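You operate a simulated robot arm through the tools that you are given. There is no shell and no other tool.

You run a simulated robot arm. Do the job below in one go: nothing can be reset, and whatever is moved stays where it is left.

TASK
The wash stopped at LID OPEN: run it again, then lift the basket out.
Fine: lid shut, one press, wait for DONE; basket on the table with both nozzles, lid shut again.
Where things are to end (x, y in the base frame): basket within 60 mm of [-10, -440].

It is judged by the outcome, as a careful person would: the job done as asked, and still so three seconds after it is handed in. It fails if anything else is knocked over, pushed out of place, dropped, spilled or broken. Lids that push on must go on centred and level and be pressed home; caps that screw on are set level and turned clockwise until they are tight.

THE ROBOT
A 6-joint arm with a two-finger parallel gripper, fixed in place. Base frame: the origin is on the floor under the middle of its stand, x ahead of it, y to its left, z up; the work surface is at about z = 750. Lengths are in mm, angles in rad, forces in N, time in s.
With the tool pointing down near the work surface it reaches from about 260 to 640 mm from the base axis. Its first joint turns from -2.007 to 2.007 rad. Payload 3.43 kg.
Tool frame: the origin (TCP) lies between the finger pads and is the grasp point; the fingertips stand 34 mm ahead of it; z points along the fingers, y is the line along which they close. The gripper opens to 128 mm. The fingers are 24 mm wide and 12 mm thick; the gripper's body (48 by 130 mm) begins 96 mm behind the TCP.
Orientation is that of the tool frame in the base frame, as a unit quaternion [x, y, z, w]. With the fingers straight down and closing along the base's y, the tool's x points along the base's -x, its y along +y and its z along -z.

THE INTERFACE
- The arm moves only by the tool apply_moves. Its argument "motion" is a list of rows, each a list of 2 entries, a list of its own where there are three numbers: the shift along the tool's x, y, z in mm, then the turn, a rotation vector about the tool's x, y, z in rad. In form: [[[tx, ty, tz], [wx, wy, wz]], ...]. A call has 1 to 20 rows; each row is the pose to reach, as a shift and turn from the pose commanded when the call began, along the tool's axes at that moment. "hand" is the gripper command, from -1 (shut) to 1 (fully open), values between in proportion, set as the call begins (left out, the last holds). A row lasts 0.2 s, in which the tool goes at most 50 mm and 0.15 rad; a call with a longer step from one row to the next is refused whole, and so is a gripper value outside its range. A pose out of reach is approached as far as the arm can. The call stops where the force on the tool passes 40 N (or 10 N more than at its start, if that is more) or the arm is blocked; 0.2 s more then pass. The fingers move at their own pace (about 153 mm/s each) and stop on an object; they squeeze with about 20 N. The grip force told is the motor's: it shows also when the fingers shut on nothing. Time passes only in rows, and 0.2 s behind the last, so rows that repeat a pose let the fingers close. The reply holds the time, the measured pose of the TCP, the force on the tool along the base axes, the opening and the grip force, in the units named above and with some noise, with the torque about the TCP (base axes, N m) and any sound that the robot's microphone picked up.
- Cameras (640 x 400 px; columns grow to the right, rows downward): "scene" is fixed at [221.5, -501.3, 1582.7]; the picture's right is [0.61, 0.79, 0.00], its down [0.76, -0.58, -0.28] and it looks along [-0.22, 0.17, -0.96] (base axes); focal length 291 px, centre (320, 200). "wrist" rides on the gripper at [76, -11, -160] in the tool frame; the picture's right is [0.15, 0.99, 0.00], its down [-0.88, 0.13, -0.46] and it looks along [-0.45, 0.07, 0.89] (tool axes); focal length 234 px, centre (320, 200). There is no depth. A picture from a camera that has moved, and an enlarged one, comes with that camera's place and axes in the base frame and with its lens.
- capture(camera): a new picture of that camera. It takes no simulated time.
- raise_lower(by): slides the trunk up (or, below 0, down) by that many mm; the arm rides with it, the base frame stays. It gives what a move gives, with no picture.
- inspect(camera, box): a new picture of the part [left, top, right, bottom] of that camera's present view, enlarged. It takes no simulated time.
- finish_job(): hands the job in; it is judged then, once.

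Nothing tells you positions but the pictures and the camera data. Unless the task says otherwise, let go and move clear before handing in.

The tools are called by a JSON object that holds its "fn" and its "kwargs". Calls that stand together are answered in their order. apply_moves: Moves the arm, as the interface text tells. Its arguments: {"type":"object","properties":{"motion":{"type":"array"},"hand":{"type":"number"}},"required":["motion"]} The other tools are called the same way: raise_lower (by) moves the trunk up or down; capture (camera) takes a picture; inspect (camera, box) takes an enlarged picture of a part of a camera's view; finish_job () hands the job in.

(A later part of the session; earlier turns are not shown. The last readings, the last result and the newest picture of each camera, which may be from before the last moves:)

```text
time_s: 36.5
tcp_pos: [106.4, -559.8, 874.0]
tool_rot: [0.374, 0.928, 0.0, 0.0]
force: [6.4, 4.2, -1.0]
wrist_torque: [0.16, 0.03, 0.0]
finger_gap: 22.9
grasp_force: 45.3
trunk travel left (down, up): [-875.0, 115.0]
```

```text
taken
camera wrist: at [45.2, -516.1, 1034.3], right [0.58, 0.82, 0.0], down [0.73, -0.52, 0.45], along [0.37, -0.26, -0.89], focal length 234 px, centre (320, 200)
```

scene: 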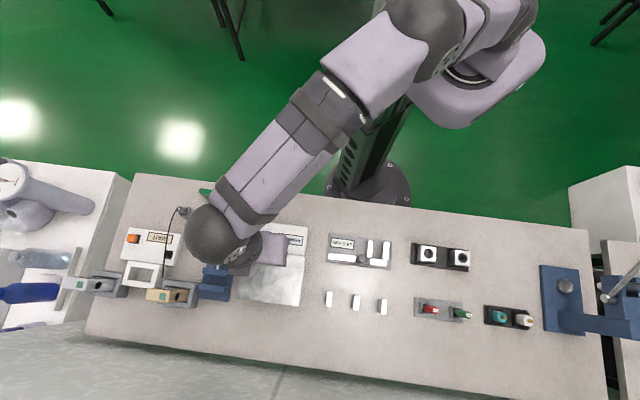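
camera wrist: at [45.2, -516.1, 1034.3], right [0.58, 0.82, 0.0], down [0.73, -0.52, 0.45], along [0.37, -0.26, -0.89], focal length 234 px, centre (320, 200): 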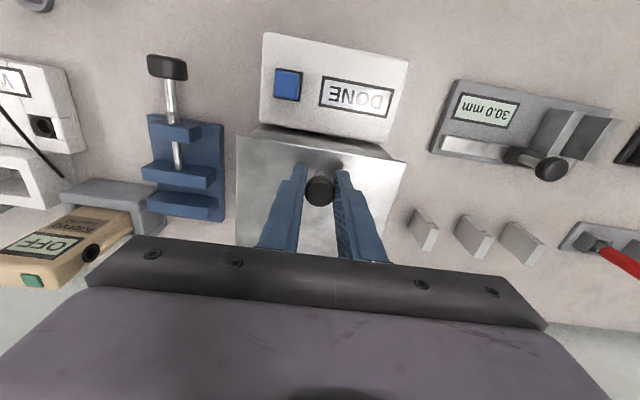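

The knob is held with a 23 mm gap. Now I'll swing the lid up about the hinge, beginning with the first 24°.

{"fn": "apply_moves", "kwargs": {"motion": [[[-2.7, 0, -6.7], [0, 0, 0]], [[-6, 0, -13.2], [0, 0, 0]], [[-9.6, 0, -19.4], [0, 0, 0]], [[-13.7, 0, -25.3], [0, 0, 0]], [[-18.2, 0, -31], [0, 0, 0]], [[-23, 0, -36.3], [0, 0, 0]], [[-23, 0, -36.3], [0, 0, 0]]], "hand": -1}}

{"fn": "capture", "kwargs": {"camera": "wrist"}}

{"fn": "inspect", "kwargs": {"camera": "scene", "box": [190, 200, 350, 350]}}

```text
time_s: 38.1
tcp_pos: [121.6, -574.4, 910.8]
tool_rot: [0.373, 0.928, 0.002, -0.001]
force: [-4.3, 13.4, -5.9]
wrist_torque: [1.01, 0.94, 0.04]
finger_gap: 23.0
grasp_force: 44.8
trunk travel left (down, up): [-875.0, 115.0]
```

```text
taken
camera wrist: at [60.4, -531.5, 1071.4], right [0.58, 0.82, 0.0], down [0.73, -0.52, 0.45], along [0.37, -0.26, -0.89], focal length 234 px, centre (320, 200)
```

wrist: 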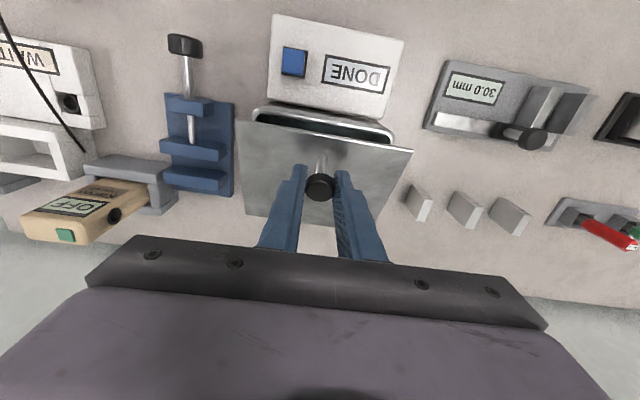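

```text
2.67 times, centred on (270, 275) of scene
camera zoom: at [221.5, -501.3, 1582.7], right [0.61, 0.79, 0.0], down [0.76, -0.58, -0.28], along [-0.22, 0.17, -0.96], focal length 776 px, centre (453, 0)
```

zoom: 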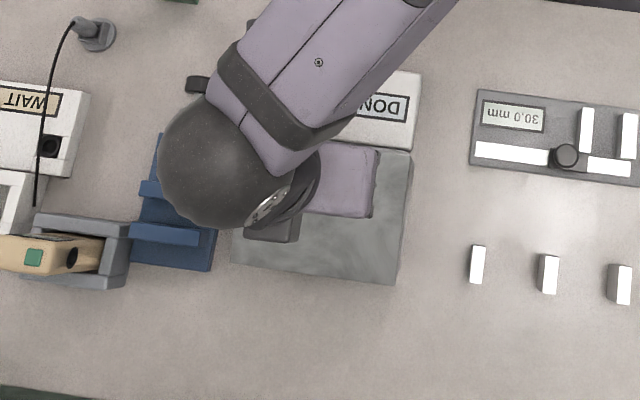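

{"fn": "apply_moves", "kwargs": {"motion": [[[-4, 0, -3.8], [0, 0, 0]], [[-8, 0, -7.3], [0, 0, 0]], [[-12.2, 0, -10.7], [0, -0.03, 0]], [[-16.4, 0, -13.8], [0, -0.06, 0]], [[-20.8, 0, -16.6], [0, -0.09, 0]], [[-25.3, 0, -19.3], [0, -0.12, 0]], [[-30, 0, -21.6], [0, -0.16, 0]], [[-34.6, 0, -23.7], [0, -0.2, 0]], [[-34.6, 0, -23.7], [0, -0.2, 0]]]}}

{"fn": "capture", "kwargs": {"camera": "wrist"}}

```text
time_s: 40.1
tcp_pos: [144.5, -597.1, 936.4]
tool_rot: [0.371, 0.923, -0.036, 0.092]
force: [-9.7, 12.3, 3.3]
wrist_torque: [1.1, 1.02, 0.02]
finger_gap: 23.0
grasp_force: 44.7
trunk travel left (down, up): [-875.0, 115.0]
```

```text
taken
camera wrist: at [61.9, -533.5, 1078.4], right [0.58, 0.81, -0.03], down [0.65, -0.44, 0.62], along [0.49, -0.38, -0.78], focal length 234 px, centre (320, 200)
```

wrist: 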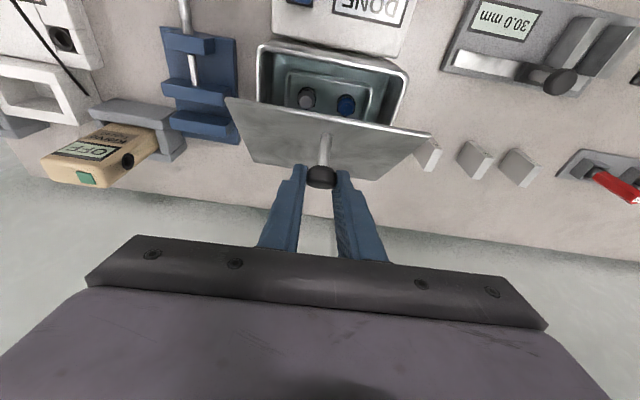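

{"fn": "apply_moves", "kwargs": {"motion": [[[-5.2, 0, -0.8], [0, -0.03, 0]], [[-10.4, 0, -1.3], [0, -0.06, 0]], [[-15.6, 0, -1.5], [0, -0.09, 0]], [[-20.8, 0, -1.5], [0, -0.12, 0]], [[-26, 0, -1.1], [0, -0.15, 0]], [[-31.3, 0, -0.5], [0, -0.18, 0]], [[-36.5, 0, 0.4], [0, -0.21, 0]], [[-41.6, 0, 1.5], [0, -0.24, 0]], [[-41.6, 0, 1.5], [0, -0.24, 0]]]}}

{"fn": "capture", "kwargs": {"camera": "wrist"}}

{"fn": "capture", "kwargs": {"camera": "scene"}}

```text
time_s: 42.1
tcp_pos: [176.6, -629.4, 940.5]
tool_rot: [0.364, 0.906, -0.081, 0.202]
force: [0.1, -0.5, -0.2]
wrist_torque: [0.0, 0.01, 0.02]
finger_gap: 0.0
grasp_force: 32.6
trunk travel left (down, up): [-875.0, 115.0]
```

```text
taken
camera wrist: at [71.4, -542.9, 1053.5], right [0.59, 0.81, -0.06], down [0.53, -0.32, 0.79], along [0.61, -0.5, -0.61], focal length 234 px, centre (320, 200)
```

wrist: 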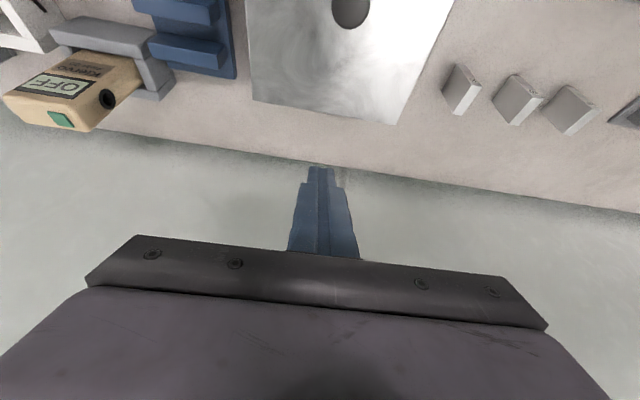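

```text
taken
```

scene: 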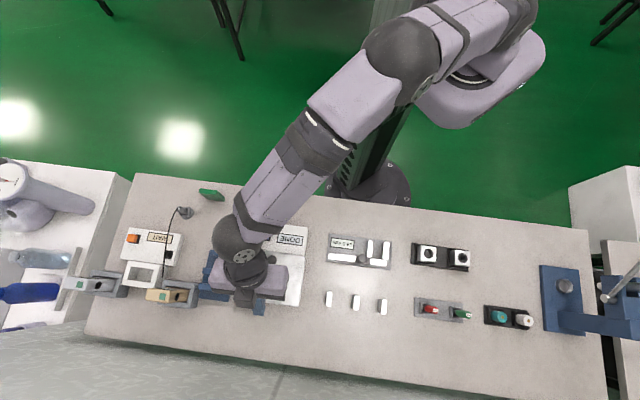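

The knob slipped out of the fingertips at about 65–70° and the lid fell shut again. The lid had to pivot between the pads, so instead I'll grip the knob from the lid's right side with the tool horizontal and turn the gripper with the lid. First I'll back off and check the state.

{"fn": "apply_moves", "kwargs": {"motion": [[[4.5, 12.5, -37.4], [0, 0.088, 0]], [[9, 25, -74.8], [0, 0.176, 0]], [[13.5, 37.5, -112.2], [0, 0.264, 0]], [[18, 50, -149.5], [0, 0.352, 0]], [[22.5, 62.4, -186.9], [0, 0.44, 0]], [[22.5, 62.4, -186.9], [0, 0.44, 0]]], "hand": -1}}

{"fn": "capture", "kwargs": {"camera": "wrist"}}

{"fn": "inspect", "kwargs": {"camera": "scene", "box": [190, 200, 350, 350]}}

```text
time_s: 43.5
tcp_pos: [148.1, -514.1, 1100.8]
tool_rot: [0.373, 0.928, 0.0, 0.0]
force: [0.7, 0.0, 0.6]
wrist_torque: [0.02, 0.01, 0.02]
finger_gap: 0.0
grasp_force: 32.9
trunk travel left (down, up): [-875.0, 115.0]
```

```text
taken
camera wrist: at [86.5, -471.4, 1261.7], right [0.58, 0.82, 0.0], down [0.73, -0.52, 0.45], along [0.37, -0.26, -0.89], focal length 234 px, centre (320, 200)
```

wrist: 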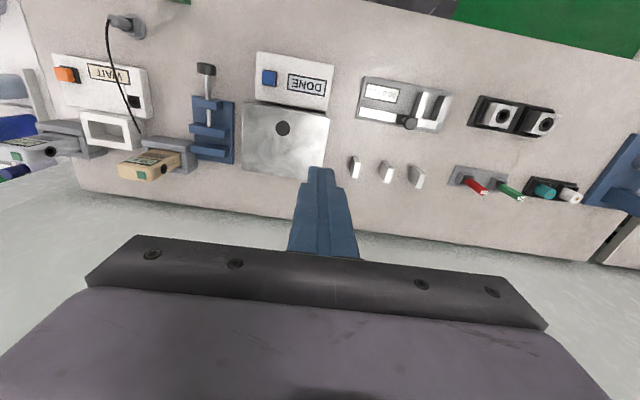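

```text
2.67 times, centred on (270, 275) of scene
camera zoom: at [221.5, -501.3, 1582.7], right [0.61, 0.79, 0.0], down [0.76, -0.58, -0.28], along [-0.22, 0.17, -0.96], focal length 776 px, centre (453, 0)
```

zoom: 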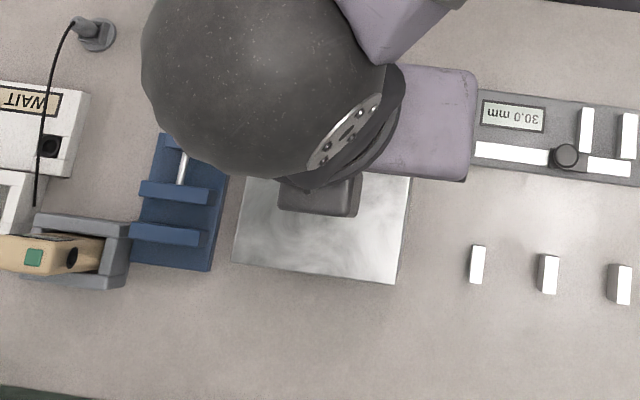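

Display still says DONE and everything is in place. Now I'll reorient: yaw first, then tilt to horizontal.

{"fn": "apply_moves", "kwargs": {"motion": [[[0, 0, 0], [0, 0, -0.1428]], [[0, 0, 0], [0, 0, -0.2856]], [[0, 0, 0], [0, 0, -0.4284]], [[0, 0, 0], [0, 0, -0.5712]], [[0, 0, 0], [0, 0, -0.714]], [[0, 0, 0], [0, 0, -0.8568]], [[0, 0, 0], [0, 0, -0.9996]], [[0, 0, 0], [0, 0, -1.1424]], [[0, 0, 0], [0, 0, -1.2852]], [[0, 0, 0], [0, 0, -1.428]], [[0, 0, 0], [0, 0, -1.571]], [[0, 0, 0], [0, 0, -1.571]]], "hand": 0}}

```text
time_s: 46.1
tcp_pos: [147.1, -513.4, 1101.8]
tool_rot: [-0.394, 0.919, 0.0, 0.0]
force: [0.1, 0.3, -0.6]
wrist_torque: [0.01, 0.01, 0.01]
finger_gap: 64.1
grasp_force: 0.1
trunk travel left (down, up): [-875.0, 115.0]
```

{"fn": "apply_moves", "kwargs": {"motion": [[[-4.5, 0, 0], [0, 0.1428, 0]], [[-9, 0, 0], [0, 0.2856, 0]], [[-13.5, 0, 0], [0, 0.4284, 0]], [[-18, 0, 0], [0, 0.5712, 0]], [[-22.5, 0, 0], [0, 0.714, 0]], [[-27, 0, 0], [0, 0.8568, 0]], [[-31.5, 0, 0], [0, 0.9996, 0]], [[-36, 0, 0], [0, 1.1424, 0]], [[-40.5, 0, 0], [0, 1.2852, 0]], [[-45, 0, 0], [0, 1.428, 0]], [[-50, 0, 0], [0, 1.571, 0]], [[-50, 0, 0], [0, 1.571, 0]]]}}

{"fn": "capture", "kwargs": {"camera": "wrist"}}

{"fn": "capture", "kwargs": {"camera": "scene"}}

```text
time_s: 48.7
tcp_pos: [182.4, -477.4, 1101.2]
tool_rot: [0.277, -0.65, 0.279, 0.651]
force: [-0.1, 0.0, -0.2]
wrist_torque: [0.01, 0.01, -0.01]
finger_gap: 64.0
grasp_force: 0.0
trunk travel left (down, up): [-875.0, 115.0]
```

```text
taken
camera wrist: at [301.8, -370.9, 1176.8], right [-0.71, 0.68, 0.15], down [0.22, 0.42, -0.88], along [-0.66, -0.6, -0.45], focal length 234 px, centre (320, 200)
```

wrist: 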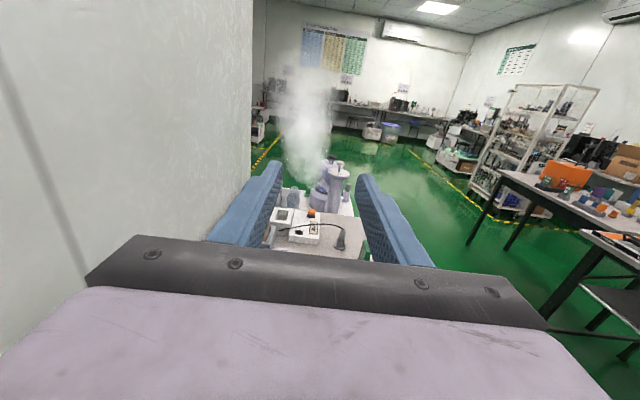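

```text
taken
```

scene: 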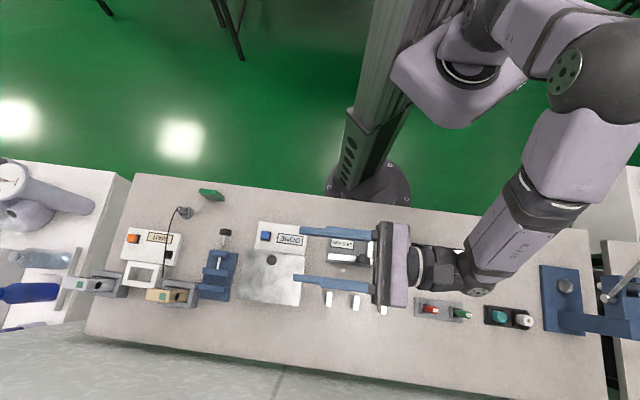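

The tool is horizontal and clear. I'll lower the trunk so the tool comes to knob height.

{"fn": "raise_lower", "kwargs": {"by": -215}}

{"fn": "capture", "kwargs": {"camera": "scene"}}

{"fn": "capture", "kwargs": {"camera": "wrist"}}

```text
time_s: 51.0
tcp_pos: [183.3, -479.0, 886.2]
tool_rot: [0.278, -0.65, 0.278, 0.65]
force: [-0.5, -0.5, -1.4]
wrist_torque: [0.02, 0.0, -0.02]
finger_gap: 64.2
grasp_force: 0.0
trunk travel left (down, up): [-660.0, 330.0]
```

```text
taken
```

scene: 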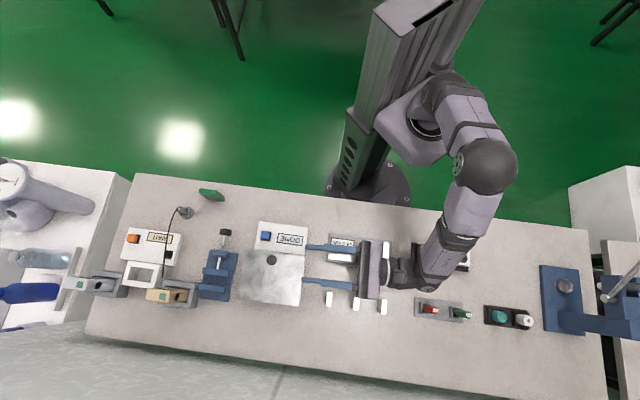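

```text
taken
camera wrist: at [301.9, -371.3, 961.8], right [-0.71, 0.68, 0.15], down [0.22, 0.42, -0.88], along [-0.66, -0.6, -0.45], focal length 234 px, centre (320, 200)
```

wrist: 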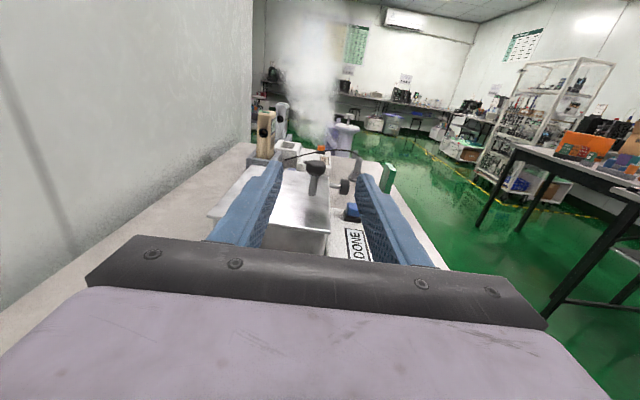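

{"fn": "inspect", "kwargs": {"camera": "wrist", "box": [250, 120, 410, 260]}}

{"fn": "inspect", "kwargs": {"camera": "scene", "box": [230, 200, 430, 330]}}

```text
2.86 times, centred on (330, 190) of wrist
camera zoom: at [301.9, -371.3, 961.8], right [-0.71, 0.68, 0.15], down [0.22, 0.42, -0.88], along [-0.66, -0.6, -0.45], focal length 669 px, centre (291, 229)
```

zoom: 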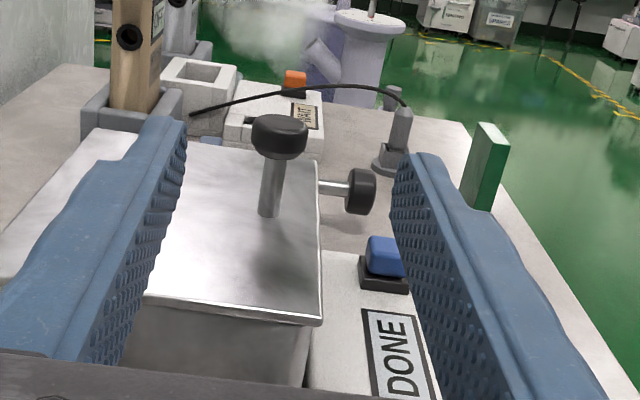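

```text
3.08 times, centred on (330, 265) of scene
camera zoom: at [221.5, -501.3, 1582.7], right [0.61, 0.79, 0.0], down [0.76, -0.58, -0.28], along [-0.22, 0.17, -0.96], focal length 895 px, centre (289, 0)
```

zoom: 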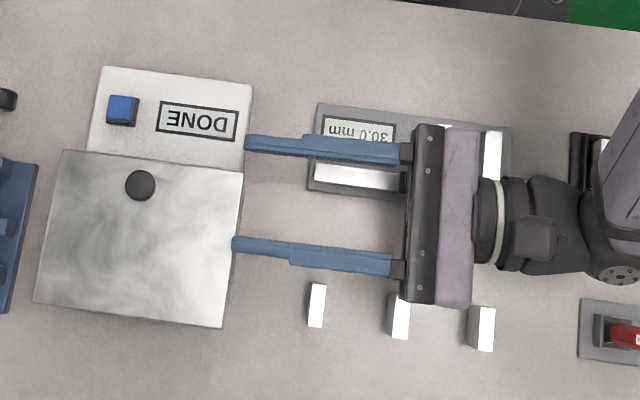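

The knob head spans about z=858–873, with the fingers aligned on either side of it. I'll lower 20 mm and slide in along the lid to straddle it.

{"fn": "apply_moves", "kwargs": {"motion": [[[-10, 0, 0], [0, 0, 0]], [[-20, 0, 0], [0, 0, 0]], [[-20, 0, 30], [0, 0, 0]], [[-20, 0, 60], [0, 0, 0]], [[-20, 0, 90], [0, 0, 0]], [[-20, 0, 110], [0, 0, 0]], [[-20, 0, 110], [0, 0, 0]]], "hand": 0}}

{"fn": "inspect", "kwargs": {"camera": "wrist", "box": [220, 100, 420, 260]}}

{"fn": "inspect", "kwargs": {"camera": "scene", "box": [230, 200, 430, 330]}}

```text
time_s: 52.6
tcp_pos: [103.9, -559.0, 866.5]
tool_rot: [-0.278, 0.65, -0.278, -0.65]
force: [0.3, -0.3, 0.0]
wrist_torque: [0.02, 0.0, 0.02]
finger_gap: 63.9
grasp_force: 0.0
trunk travel left (down, up): [-660.0, 330.0]
```

```text
2.50 times, centred on (320, 180) of wrist
camera zoom: at [225.0, -452.5, 942.5], right [-0.71, 0.68, 0.15], down [0.22, 0.42, -0.88], along [-0.66, -0.6, -0.45], focal length 585 px, centre (320, 250)
```

zoom: 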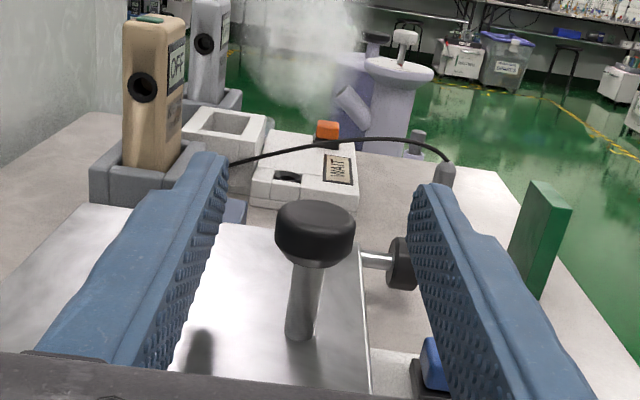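

```text
3.08 times, centred on (330, 265) of scene
camera zoom: at [221.5, -501.3, 1582.7], right [0.61, 0.79, 0.0], down [0.76, -0.58, -0.28], along [-0.22, 0.17, -0.96], focal length 895 px, centre (289, 0)
```

zoom: 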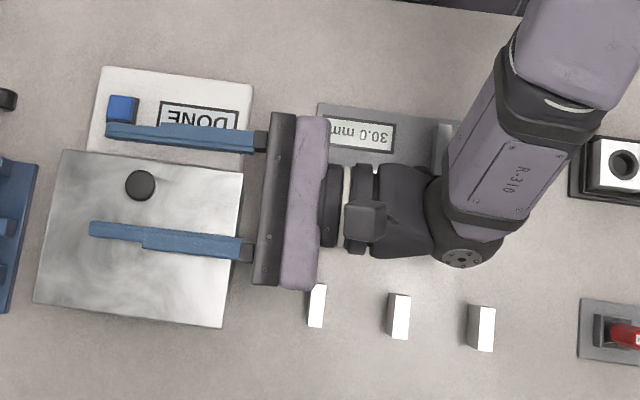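

{"fn": "apply_moves", "kwargs": {"motion": [[[0, 0, 0], [0, 0, 0]], [[0, 0, 0], [0, 0, 0]], [[0, 0, 0], [0, 0, 0]], [[0, 0, 0], [0, 0, 0]]], "hand": -1}}

{"fn": "inspect", "kwargs": {"camera": "wrist", "box": [220, 100, 420, 260]}}

```text
time_s: 53.6
tcp_pos: [106.8, -560.7, 867.0]
tool_rot: [0.277, -0.65, 0.277, 0.651]
force: [5.2, -10.3, 2.3]
wrist_torque: [0.11, -0.23, 0.04]
finger_gap: 23.0
grasp_force: 44.8
trunk travel left (down, up): [-660.0, 330.0]
```

```text
2.50 times, centred on (320, 180) of wrist
camera zoom: at [226.2, -453.2, 942.4], right [-0.72, 0.68, 0.15], down [0.22, 0.42, -0.88], along [-0.66, -0.6, -0.45], focal length 585 px, centre (320, 250)
```

zoom: 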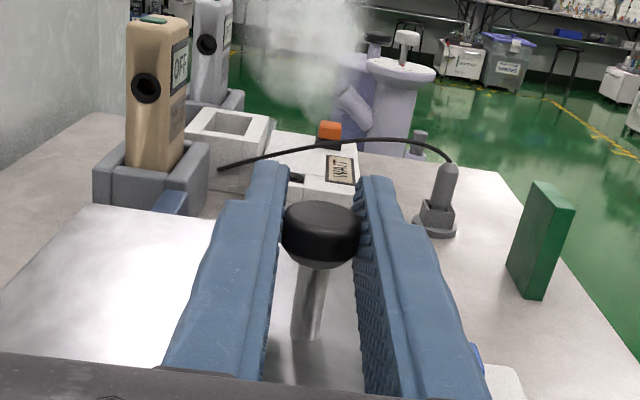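

The knob is held firmly. I'll now swing it about the hinge with the gripper rotating along with the lid, first to about 27°.

{"fn": "apply_moves", "kwargs": {"motion": [[[0, -1, 0], [0, 0, 0]], [[5.6, -3.4, 0], [0, 0, -0.06]], [[11.1, -6.3, 0], [0, 0, -0.12]], [[16.4, -9.2, 0], [0, 0, -0.18]], [[21.6, -12.4, 0], [0, 0, -0.24]], [[26.5, -16, 0], [0, 0, -0.3]], [[31.3, -19.7, 0], [0, 0, -0.36]], [[35.7, -23.8, 0], [0, 0, -0.42]], [[40, -28.2, 0], [0, 0, -0.48]], [[40, -28.2, 0], [0, 0, -0.48]]], "hand": -1}}

{"fn": "capture", "kwargs": {"camera": "wrist"}}

{"fn": "inspect", "kwargs": {"camera": "scene", "box": [190, 180, 430, 350]}}

```text
time_s: 55.8
tcp_pos: [124.0, -578.0, 904.4]
tool_rot: [0.425, -0.566, 0.113, 0.698]
force: [-12.2, -6.8, -2.4]
wrist_torque: [0.58, -0.09, -0.26]
finger_gap: 22.9
grasp_force: 45.4
trunk travel left (down, up): [-660.0, 330.0]
```

```text
taken
camera wrist: at [269.1, -495.3, 967.6], right [-0.58, 0.56, 0.59], down [-0.06, 0.69, -0.72], along [-0.81, -0.46, -0.37], focal length 234 px, centre (320, 200)
```

wrist: 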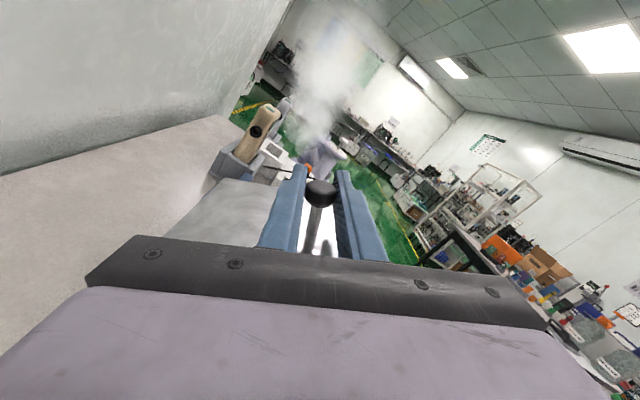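

```text
2.35 times, centred on (310, 265) of scene
camera zoom: at [221.5, -501.3, 1582.7], right [0.61, 0.79, 0.0], down [0.76, -0.58, -0.28], along [-0.22, 0.17, -0.96], focal length 685 px, centre (344, 47)
```

zoom: 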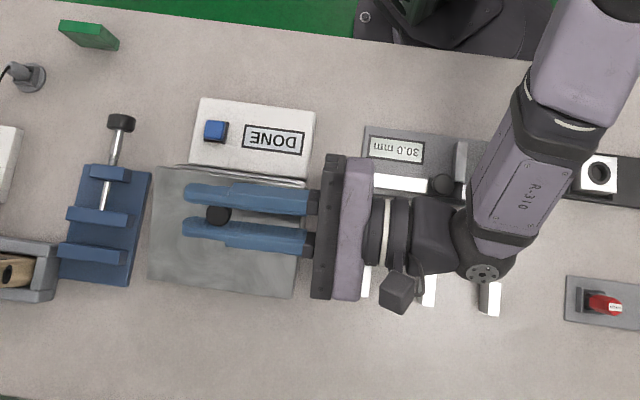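

{"fn": "apply_moves", "kwargs": {"motion": [[[5.6, -2.2, 0.5], [0, 0, -0.06]], [[11.1, -4.8, 1], [0, 0, -0.12]], [[16.4, -7.7, 1.5], [0, 0, -0.18]], [[21.6, -10.9, 1.5], [0, 0, -0.24]], [[26.5, -14.4, 1.5], [0, 0, -0.3]], [[31.3, -18.2, 1.5], [0, 0, -0.36]], [[35.7, -22.3, 1.5], [0, 0, -0.42]], [[40, -26.7, 1.5], [0, 0, -0.48]], [[43.9, -31.3, 1.5], [0, 0, -0.54]], [[43.9, -31.3, 1.5], [0, 0, -0.54]]]}}

{"fn": "inspect", "kwargs": {"camera": "scene", "box": [190, 180, 430, 350]}}

```text
time_s: 58.0
tcp_pos: [158.4, -611.4, 931.2]
tool_rot: [0.559, -0.433, -0.076, 0.703]
force: [-10.1, -8.5, 8.3]
wrist_torque: [-0.23, -0.05, 0.18]
finger_gap: 22.9
grasp_force: 44.7
trunk travel left (down, up): [-660.0, 330.0]
```

```text
2.35 times, centred on (310, 265) of scene
camera zoom: at [221.5, -501.3, 1582.7], right [0.61, 0.79, 0.0], down [0.76, -0.58, -0.28], along [-0.22, 0.17, -0.96], focal length 685 px, centre (344, 47)
```

zoom: 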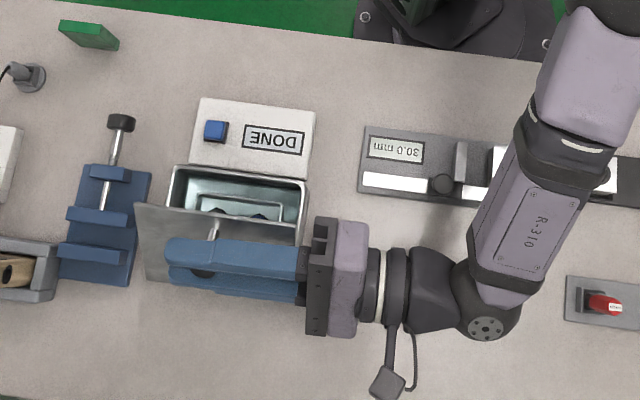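

{"fn": "apply_moves", "kwargs": {"motion": [[[5.6, -2.2, 0.5], [0, 0, -0.06]], [[11.1, -4.8, 1], [0, 0, -0.12]], [[16.4, -7.7, 1], [0, 0, -0.18]], [[21.6, -10.9, 1], [0, 0, -0.24]], [[26.5, -14.4, 1], [0, 0, -0.3]], [[31.3, -18.2, 1], [0, 0, -0.36]], [[35.7, -22.3, 1], [0, 0, -0.42]], [[40, -26.7, 1], [0, 0, -0.48]], [[43.9, -31.3, 1], [0, 0, -0.54]], [[47.6, -36.1, 1], [0, 0, -0.6]], [[47.6, -36.1, 1], [0, 0, -0.6]]]}}

{"fn": "inspect", "kwargs": {"camera": "scene", "box": [190, 180, 430, 350]}}

```text
time_s: 60.4
tcp_pos: [200.7, -654.4, 928.7]
tool_rot: [0.66, -0.247, -0.279, 0.652]
force: [-10.3, -19.2, 23.1]
wrist_torque: [0.12, 0.06, -0.35]
finger_gap: 22.8
grasp_force: 44.5
trunk travel left (down, up): [-660.0, 330.0]
```

```text
2.35 times, centred on (310, 265) of scene
camera zoom: at [221.5, -501.3, 1582.7], right [0.61, 0.79, 0.0], down [0.76, -0.58, -0.28], along [-0.22, 0.17, -0.96], focal length 685 px, centre (344, 47)
```

zoom: 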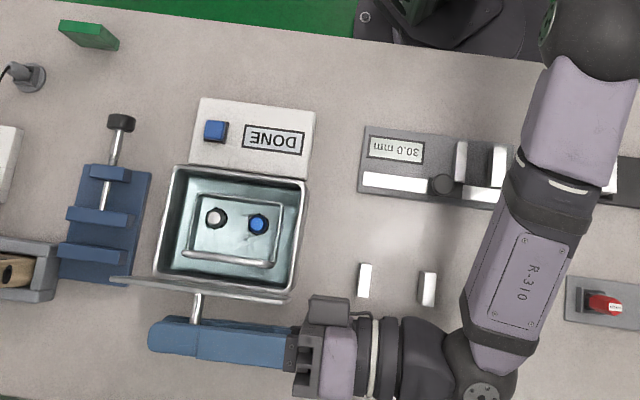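

{"fn": "apply_moves", "kwargs": {"motion": [[[2, 2, 0], [0, 0, -0.02]], [[4.5, 1.2, 0], [0, 0, -0.045]], [[6.6, 0.4, 0], [0, 0, -0.07]], [[6.6, 0.4, 0], [0, 0, -0.07]]]}}

{"fn": "capture", "kwargs": {"camera": "wrist"}}

{"fn": "inspect", "kwargs": {"camera": "scene", "box": [190, 200, 350, 350]}}

```text
time_s: 61.4
tcp_pos: [206.2, -659.5, 926.2]
tool_rot: [0.67, -0.224, -0.302, 0.641]
force: [-9.5, -21.1, 17.3]
wrist_torque: [0.07, -0.06, 0.43]
finger_gap: 22.9
grasp_force: 44.9
trunk travel left (down, up): [-660.0, 330.0]
```

```text
taken
camera wrist: at [371.1, -595.2, 906.9], right [0.19, -0.18, 0.97], down [-0.31, 0.92, 0.23], along [-0.93, -0.34, 0.12], focal length 234 px, centre (320, 200)
```

wrist: 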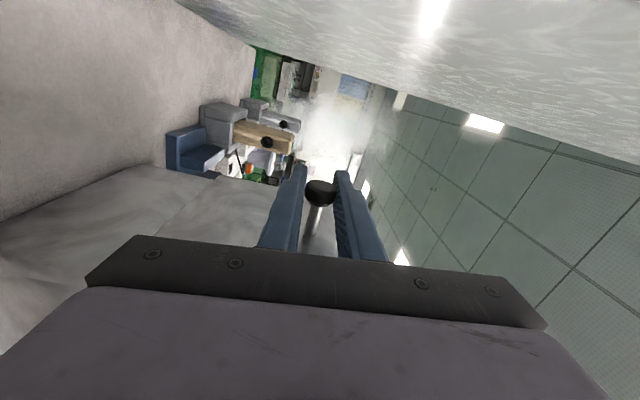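

```text
2.67 times, centred on (270, 275) of scene
camera zoom: at [221.5, -501.3, 1582.7], right [0.61, 0.79, 0.0], down [0.76, -0.58, -0.28], along [-0.22, 0.17, -0.96], focal length 776 px, centre (453, 0)
```

zoom: 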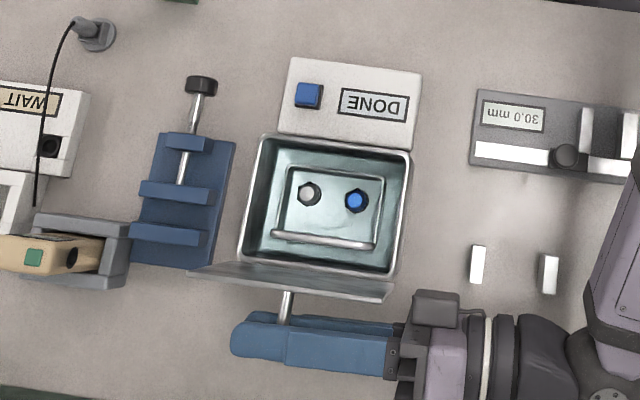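

The lid is past vertical, and the tank and basket are visible and unmoved. I'll release the knob and withdraw sideways.

{"fn": "apply_moves", "kwargs": {"motion": [[[0, 0, 0], [0, 0, 0]], [[0, 0, 0], [0, 0, 0]], [[0, 0, -20], [0, 0, 0]], [[0, 0, -50], [0, 0, 0]], [[0, 0, -80], [0, 0, 0]], [[0, 0, -110], [0, 0, 0]], [[0, 0, -110], [0, 0, 0]]], "hand": 0.3}}

{"fn": "inspect", "kwargs": {"camera": "scene", "box": [190, 180, 430, 350]}}

{"fn": "capture", "kwargs": {"camera": "wrist"}}

```text
time_s: 63.0
tcp_pos: [281.9, -576.9, 923.9]
tool_rot: [0.67, -0.224, -0.303, 0.639]
force: [0.0, 1.0, -0.4]
wrist_torque: [0.0, 0.02, 0.0]
finger_gap: 83.2
grasp_force: 0.0
trunk travel left (down, up): [-660.0, 330.0]
```

```text
2.35 times, centred on (310, 265) of scene
camera zoom: at [221.5, -501.3, 1582.7], right [0.61, 0.79, 0.0], down [0.76, -0.58, -0.28], along [-0.22, 0.17, -0.96], focal length 685 px, centre (344, 47)
```

zoom: 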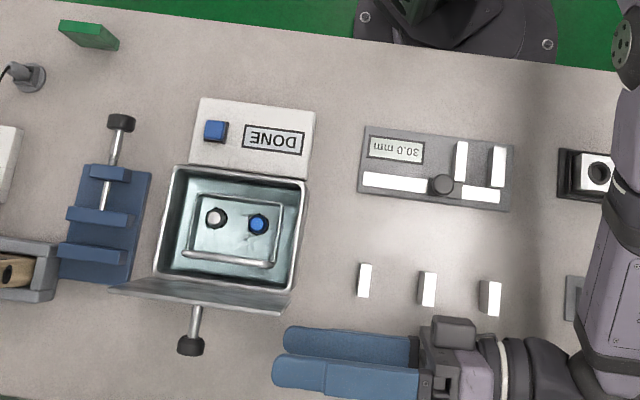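

```text
taken
camera wrist: at [446.9, -514.6, 904.7], right [0.19, -0.18, 0.96], down [-0.3, 0.92, 0.23], along [-0.93, -0.34, 0.12], focal length 234 px, centre (320, 200)
```

wrist: 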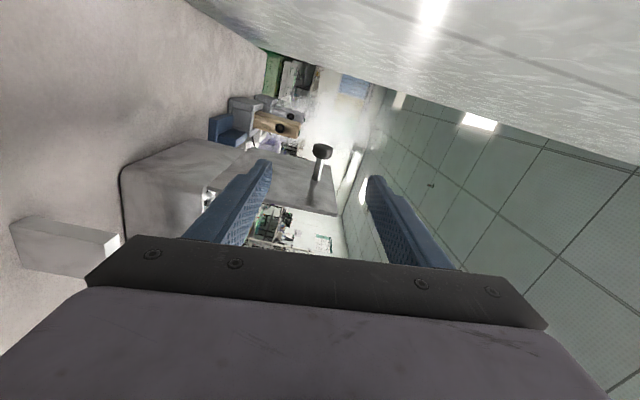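

The lid is open and stays. I'll look at the basket closely.

{"fn": "inspect", "kwargs": {"camera": "scene", "box": [245, 235, 300, 290]}}

```text
7.27 times, centred on (272, 262) of scene
camera zoom: at [221.5, -501.3, 1582.7], right [0.61, 0.79, 0.0], down [0.76, -0.58, -0.28], along [-0.22, 0.17, -0.96], focal length 2116 px, centre (666, -254)
```

zoom: 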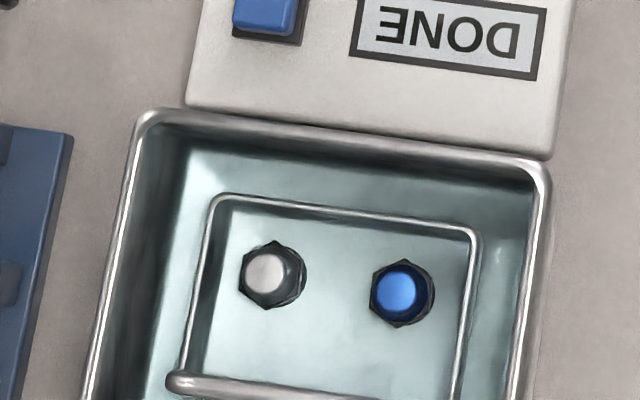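

{"fn": "inspect", "kwargs": {"camera": "scene", "box": [240, 250, 310, 300]}}

```text
8.00 times, centred on (275, 275) of scene
camera zoom: at [221.5, -501.3, 1582.7], right [0.61, 0.79, 0.0], down [0.76, -0.58, -0.28], along [-0.22, 0.17, -0.96], focal length 2328 px, centre (680, -400)
```

zoom: 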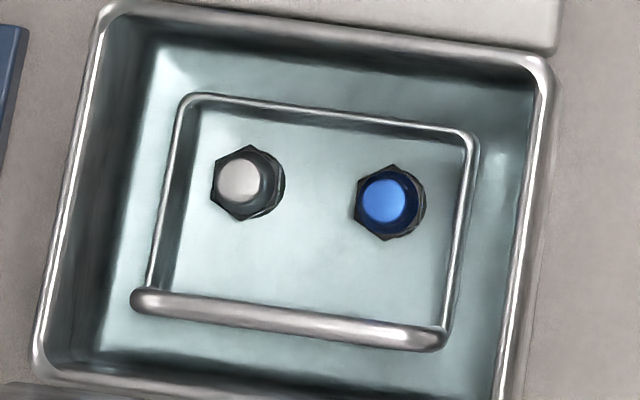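

{"fn": "apply_moves", "kwargs": {"motion": [[[0, 0, -35], [0, 0, 0]], [[-11.4, 4.8, -35], [0, 0, 0.13]], [[-22.8, 9.7, -35], [0, 0, 0.26]], [[-34.3, 14.5, -35], [0, 0, 0.39]], [[-45.7, 19.3, -35], [0, 0, 0.52]], [[-57.1, 24.2, -35], [0, 0, 0.65]], [[-68.5, 29, -35], [0, 0, 0.78]], [[-80, 33.8, -35], [0, 0, 0.91]], [[-91.4, 38.6, -35], [0, 0, 1.04]], [[-102.8, 43.5, -35], [0, 0, 1.17]], [[-114.2, 48.3, -35], [0, 0, 1.3]], [[-125.7, 53.1, -35], [0, 0, 1.43]], [[-137.1, 58, -35], [0, 0, 1.56]], [[-148.5, 62.8, -35], [0, 0, 1.69]], [[-148.5, 62.8, -35], [0, 0, 1.69]]]}}

{"fn": "capture", "kwargs": {"camera": "scene"}}

```text
time_s: 66.2
tcp_pos: [206.1, -457.6, 1005.5]
tool_rot: [-0.277, 0.65, -0.279, -0.65]
force: [-0.1, 0.1, -0.1]
wrist_torque: [0.01, -0.02, 0.01]
finger_gap: 83.3
grasp_force: 0.0
trunk travel left (down, up): [-660.0, 330.0]
```

```text
taken
```

scene: 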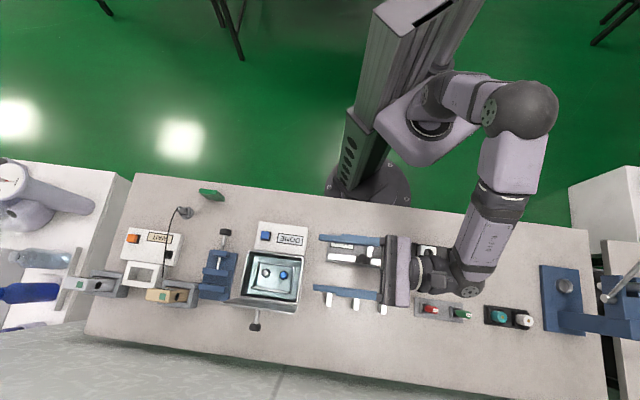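

{"fn": "raise_lower", "kwargs": {"by": 85}}

{"fn": "apply_moves", "kwargs": {"motion": [[[-8, 0, 8], [0, -0.1428, 0]], [[-16, 0, 16], [0, -0.2856, 0]], [[-24, 0, 24], [0, -0.4284, 0]], [[-32, 0, 32], [0, -0.5712, 0]], [[-40, 0, 40], [0, -0.714, 0]], [[-48, 0, 48], [0, -0.8568, 0]], [[-56, 0, 56], [0, -0.9996, 0]], [[-64, 0, 64], [0, -1.1424, 0]], [[-72, 0, 72], [0, -1.2852, 0]], [[-80, 0, 80], [0, -1.428, 0]], [[-88, 0, 90], [0, -1.571, 0]], [[-88, 0, 90], [0, -1.571, 0]]], "hand": 1}}

{"fn": "capture", "kwargs": {"camera": "wrist"}}

```text
time_s: 67.4
tcp_pos: [206.6, -458.2, 1089.2]
tool_rot: [-0.278, 0.65, -0.278, -0.65]
force: [0.0, 0.7, 0.7]
wrist_torque: [0.0, 0.01, 0.0]
finger_gap: 83.1
grasp_force: 0.1
trunk travel left (down, up): [-745.0, 245.0]
```

```text
time_s: 70.0
tcp_pos: [143.6, -522.0, 1002.9]
tool_rot: [-0.393, 0.919, 0.001, 0.0]
force: [0.0, -1.5, 0.3]
wrist_torque: [-0.01, 0.01, -0.02]
finger_gap: 128.0
grasp_force: 0.1
trunk travel left (down, up): [-745.0, 245.0]
```

```text
taken
camera wrist: at [99.8, -585.6, 1163.2], right [-0.82, 0.58, 0.0], down [0.51, 0.73, 0.46], along [0.26, 0.37, -0.89], focal length 234 px, centre (320, 200)
```

wrist: 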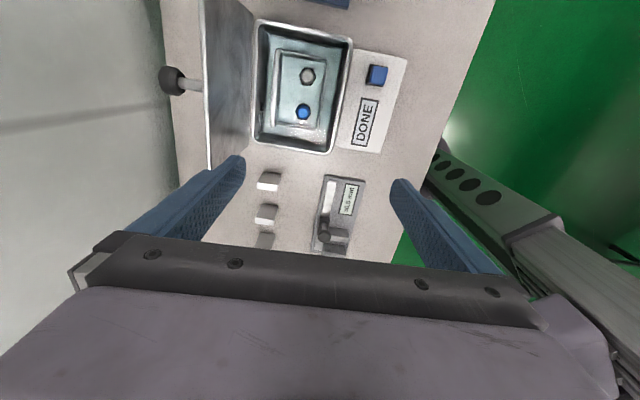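

{"fn": "apply_moves", "kwargs": {"motion": [[[33, -7, 20], [0, 0, 0]], [[66, -14, 40], [0, 0, 0]], [[100, -22, 60], [0, 0, 0]], [[100, -22, 60], [0, 0, 0]]], "hand": 0.4}}

{"fn": "inspect", "kwargs": {"camera": "wrist", "box": [220, 70, 430, 240]}}

```text
time_s: 71.0
tcp_pos: [91.3, -590.6, 938.1]
tool_rot: [-0.392, 0.92, 0.0, 0.0]
force: [-0.3, -0.5, 0.4]
wrist_torque: [0.01, 0.01, 0.01]
finger_gap: 89.5
grasp_force: 0.1
out of reach, approached as far as the arm can: row 3, 4
trunk travel left (down, up): [-745.0, 245.0]
```

```text
2.35 times, centred on (325, 155) of wrist
camera zoom: at [47.0, -653.5, 1097.2], right [-0.82, 0.58, 0.0], down [0.51, 0.73, 0.46], along [0.26, 0.37, -0.89], focal length 551 px, centre (308, 306)
```

zoom: 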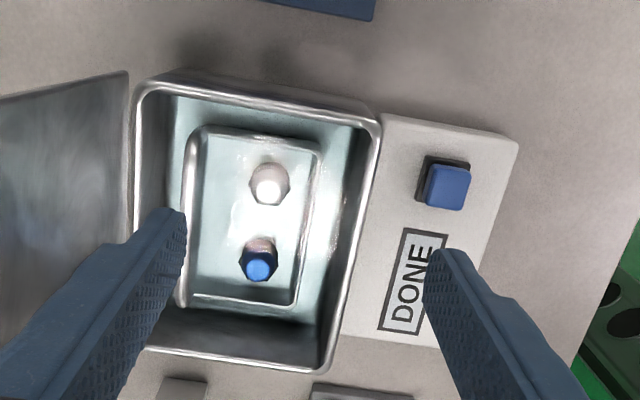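

{"fn": "inspect", "kwargs": {"camera": "wrist", "box": [265, 95, 355, 215]}}

```text
3.33 times, centred on (310, 155) of wrist
camera zoom: at [47.0, -653.5, 1097.2], right [-0.82, 0.58, 0.0], down [0.51, 0.73, 0.46], along [0.26, 0.37, -0.89], focal length 781 px, centre (353, 350)
```

zoom: 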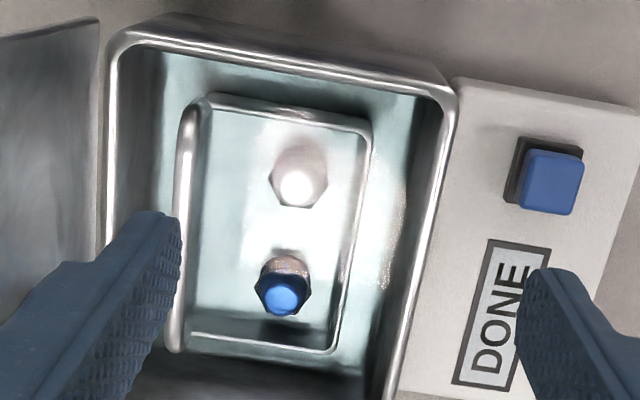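

{"fn": "inspect", "kwargs": {"camera": "scene", "box": [235, 262, 305, 312]}}

```text
8.00 times, centred on (270, 287) of scene
camera zoom: at [221.5, -501.3, 1582.7], right [0.61, 0.79, 0.0], down [0.76, -0.58, -0.28], along [-0.22, 0.17, -0.96], focal length 2328 px, centre (720, -496)
```

zoom: 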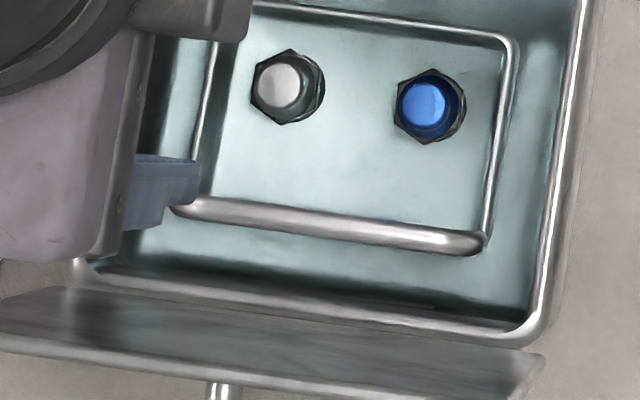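

The basket is a tray about 100 × 64 mm with its rim at z≈795, two nozzles at w≈±24, and a raised bar along its hinge side. The open lid blocks a straight grip on that bar, and lifting by it would tip the tray. So I'll clamp the tray across its width, centred, where there is finger room on both sides.

{"fn": "raise_lower", "kwargs": {"by": 80}}

{"fn": "apply_moves", "kwargs": {"motion": [[[-3.1, -2.4, 0], [0, 0, 0.1428]], [[-6.3, -4.8, 0], [0, 0, 0.2856]], [[-9.4, -7.2, 5], [0, 0, 0.4284]], [[-12.5, -9.6, 10], [0, 0, 0.5712]], [[-15.7, -12, 15], [0, 0, 0.714]], [[-18.8, -14.4, 20], [0, 0, 0.8568]], [[-22, -16.8, 24], [0, 0, 0.9996]], [[-25.1, -19.2, 28], [0, 0, 1.1424]], [[-28.2, -21.6, 32], [0, 0, 1.2852]], [[-31.4, -24, 36], [0, 0, 1.428]], [[-34.5, -26.4, 38], [0, 0, 1.571]], [[-34.5, -26.4, 38], [0, 0, 1.571]]], "hand": 0.672}}

{"fn": "capture", "kwargs": {"camera": "wrist"}}

{"fn": "inspect", "kwargs": {"camera": "wrist", "box": [240, 90, 400, 220]}}

```text
time_s: 72.2
tcp_pos: [90.7, -590.8, 1017.8]
tool_rot: [-0.393, 0.92, 0.0, 0.0]
force: [0.2, 0.0, 0.1]
wrist_torque: [-0.02, 0.02, -0.03]
finger_gap: 89.6
grasp_force: 0.1
trunk travel left (down, up): [-825.0, 165.0]
```

```text
time_s: 74.8
tcp_pos: [134.4, -582.7, 979.6]
tool_rot: [0.374, 0.927, 0.0, 0.0]
force: [0.2, -0.1, 0.2]
wrist_torque: [0.01, -0.02, -0.01]
finger_gap: 106.9
grasp_force: 0.1
trunk travel left (down, up): [-825.0, 165.0]
```

```text
taken
camera wrist: at [72.2, -539.5, 1139.4], right [0.58, 0.81, 0.0], down [0.72, -0.52, 0.46], along [0.37, -0.26, -0.89], focal length 234 px, centre (320, 200)
```

wrist: 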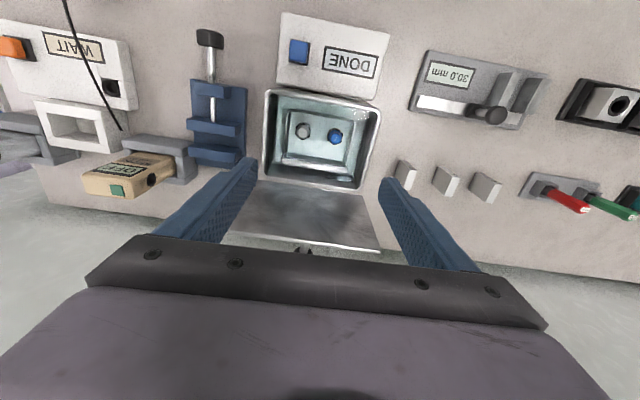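

```text
3.08 times, centred on (320, 155) of wrist
camera zoom: at [72.2, -539.5, 1139.4], right [0.58, 0.81, 0.0], down [0.72, -0.52, 0.46], along [0.37, -0.26, -0.89], focal length 720 px, centre (320, 338)
```

zoom: 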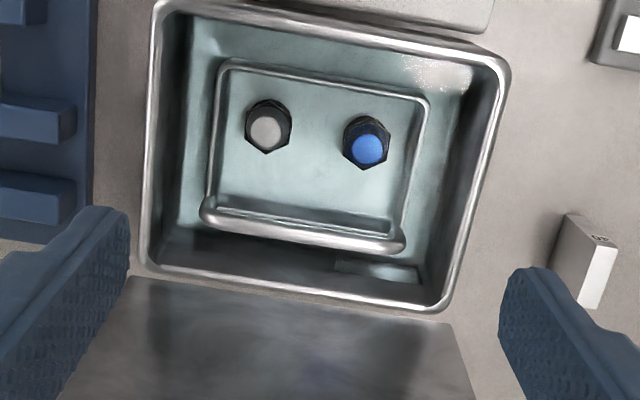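

{"fn": "apply_moves", "kwargs": {"motion": [[[1.5, 0.5, 36], [0, 0, 0]], [[1.5, 0.5, 72], [0, 0, 0]], [[1.5, 0.5, 98], [0, 0, 0]], [[1.5, 0.5, 106], [0, 0, 0]], [[1.5, 0.5, 106], [0, 0, 0]]], "hand": 0.672}}

{"fn": "capture", "kwargs": {"camera": "wrist"}}

{"fn": "inspect", "kwargs": {"camera": "wrist", "box": [220, 80, 420, 220]}}

```text
time_s: 76.0
tcp_pos: [133.3, -583.3, 872.2]
tool_rot: [0.373, 0.928, 0.001, 0.0]
force: [0.3, 0.1, 0.9]
wrist_torque: [-0.01, -0.04, -0.03]
finger_gap: 106.9
grasp_force: 0.0
trunk travel left (down, up): [-825.0, 165.0]
```

```text
taken
camera wrist: at [71.9, -538.7, 1032.6], right [0.58, 0.82, 0.0], down [0.73, -0.52, 0.46], along [0.37, -0.26, -0.89], focal length 234 px, centre (320, 200)
```

wrist: 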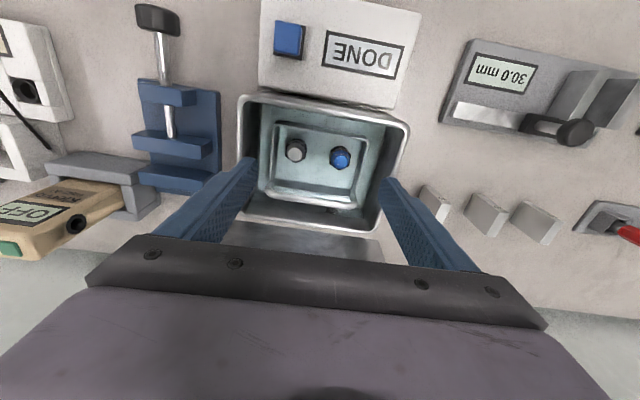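

```text
2.86 times, centred on (320, 150) of wrist
camera zoom: at [71.9, -538.7, 1032.6], right [0.58, 0.82, 0.0], down [0.73, -0.52, 0.46], along [0.37, -0.26, -0.89], focal length 669 px, centre (320, 343)
```

zoom: 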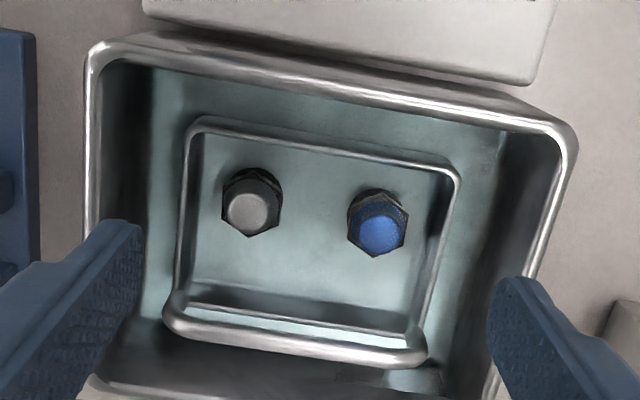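

Both gaps between tray and tank walls look clear for the fingers. I'll descend slowly with small corrections.

{"fn": "apply_moves", "kwargs": {"motion": [[[1, -0.8, 8], [0, 0, 0]], [[1, -0.8, 16], [0, 0, 0]], [[1, -0.8, 24], [0, 0, 0]], [[1, -0.8, 32], [0, 0, 0]], [[1, -0.8, 38], [0, 0, 0]], [[1, -0.8, 38], [0, 0, 0]]], "hand": 0.66}}

{"fn": "inspect", "kwargs": {"camera": "wrist", "box": [220, 80, 420, 220]}}

{"fn": "capture", "kwargs": {"camera": "wrist"}}

```text
time_s: 77.4
tcp_pos: [131.3, -580.8, 835.8]
tool_rot: [0.372, 0.928, 0.0, 0.0]
force: [-0.8, 0.5, 0.0]
wrist_torque: [-0.01, 0.02, -0.01]
finger_gap: 106.4
grasp_force: 0.1
trunk travel left (down, up): [-825.0, 165.0]
```

```text
2.86 times, centred on (320, 150) of wrist
camera zoom: at [69.5, -537.7, 995.1], right [0.58, 0.82, 0.0], down [0.73, -0.52, 0.46], along [0.37, -0.26, -0.89], focal length 669 px, centre (320, 343)
```

zoom: 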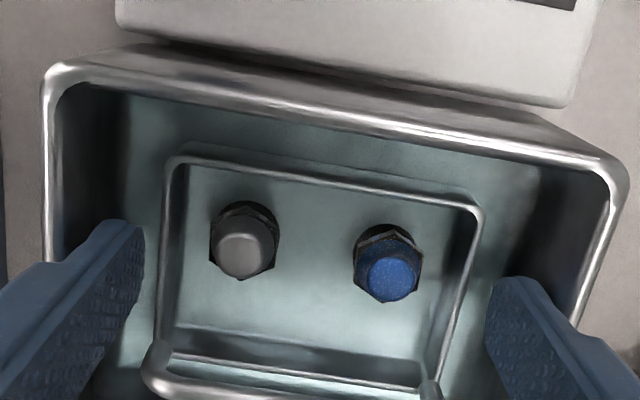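

```text
taken
camera wrist: at [69.5, -537.7, 995.1], right [0.58, 0.82, 0.0], down [0.73, -0.52, 0.46], along [0.37, -0.26, -0.89], focal length 234 px, centre (320, 200)
```

wrist: 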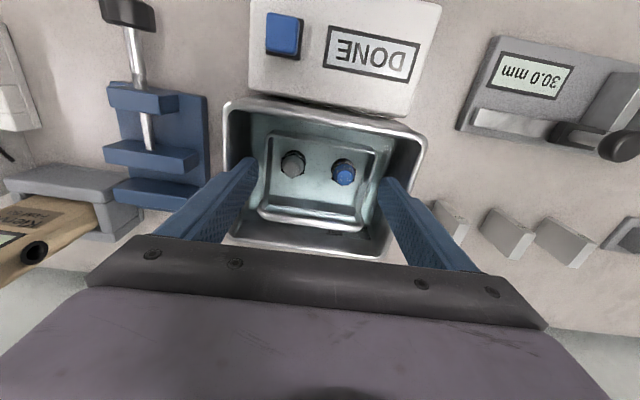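

{"fn": "apply_moves", "kwargs": {"motion": [[[0, 0, 6], [0, 0, 0]], [[0, 0, 12], [0, 0, 0]], [[0, 0, 18], [0, 0, 0]], [[0, 0, 24], [0, 0, 0]], [[0, 0, 24], [0, 0, 0]]], "hand": 0.66}}

{"fn": "inspect", "kwargs": {"camera": "wrist", "box": [220, 100, 420, 240]}}

```text
time_s: 78.6
tcp_pos: [132.1, -581.8, 814.5]
tool_rot: [0.373, 0.928, -0.003, 0.002]
force: [-0.1, 2.3, 21.6]
wrist_torque: [1.25, -0.86, 0.09]
finger_gap: 106.5
grasp_force: 0.7
trunk travel left (down, up): [-825.0, 165.0]
```

```text
2.86 times, centred on (320, 170) of wrist
camera zoom: at [70.0, -537.4, 974.7], right [0.58, 0.82, 0.0], down [0.72, -0.51, 0.46], along [0.37, -0.27, -0.89], focal length 669 px, centre (320, 286)
```

zoom: 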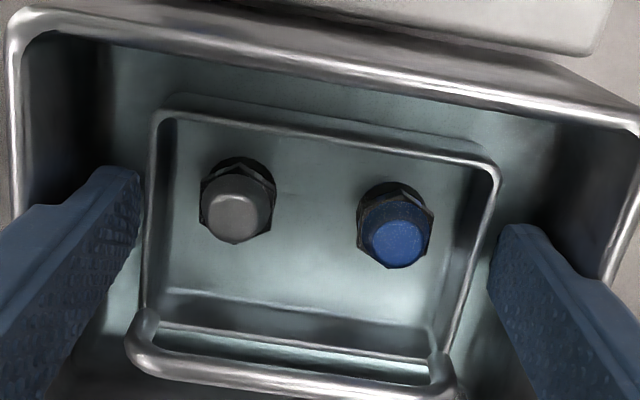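

There is light contact on the right finger, probably the tank's lower wall, and the tips are already about 13 mm below the tray rim. I'll back up 3 mm and close on the tray.

{"fn": "apply_moves", "kwargs": {"motion": [[[0, -0.5, -5], [0, 0, 0]], [[0, -0.5, -5], [0, 0, 0]]], "hand": 0.64}}

{"fn": "apply_moves", "kwargs": {"motion": [[[0, 0, 0], [0, 0, 0]], [[0, 0, 0], [0, 0, 0]], [[0, 0, 0], [0, 0, 0]]], "hand": -1}}

{"fn": "inspect", "kwargs": {"camera": "wrist", "box": [220, 100, 420, 240]}}

```text
time_s: 79.2
tcp_pos: [130.9, -581.2, 814.5]
tool_rot: [0.373, 0.928, 0.002, -0.002]
force: [1.3, -0.8, 2.9]
wrist_torque: [0.14, -0.21, -0.03]
finger_gap: 105.3
grasp_force: 0.1
trunk travel left (down, up): [-825.0, 165.0]
```

```text
time_s: 80.0
tcp_pos: [130.2, -581.1, 814.8]
tool_rot: [0.374, 0.928, -0.001, 0.0]
force: [0.3, 0.5, -1.0]
wrist_torque: [0.0, -0.01, 0.01]
finger_gap: 99.3
grasp_force: 20.3
trunk travel left (down, up): [-825.0, 165.0]
```

```text
2.86 times, centred on (320, 170) of wrist
camera zoom: at [69.0, -538.1, 976.0], right [0.58, 0.82, 0.0], down [0.73, -0.52, 0.46], along [0.37, -0.26, -0.89], focal length 669 px, centre (320, 286)
```

zoom: 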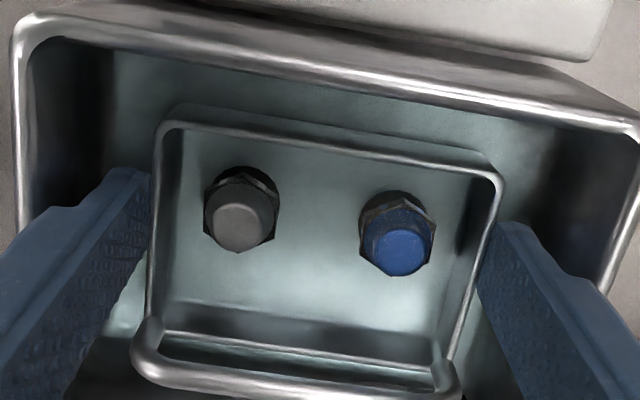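

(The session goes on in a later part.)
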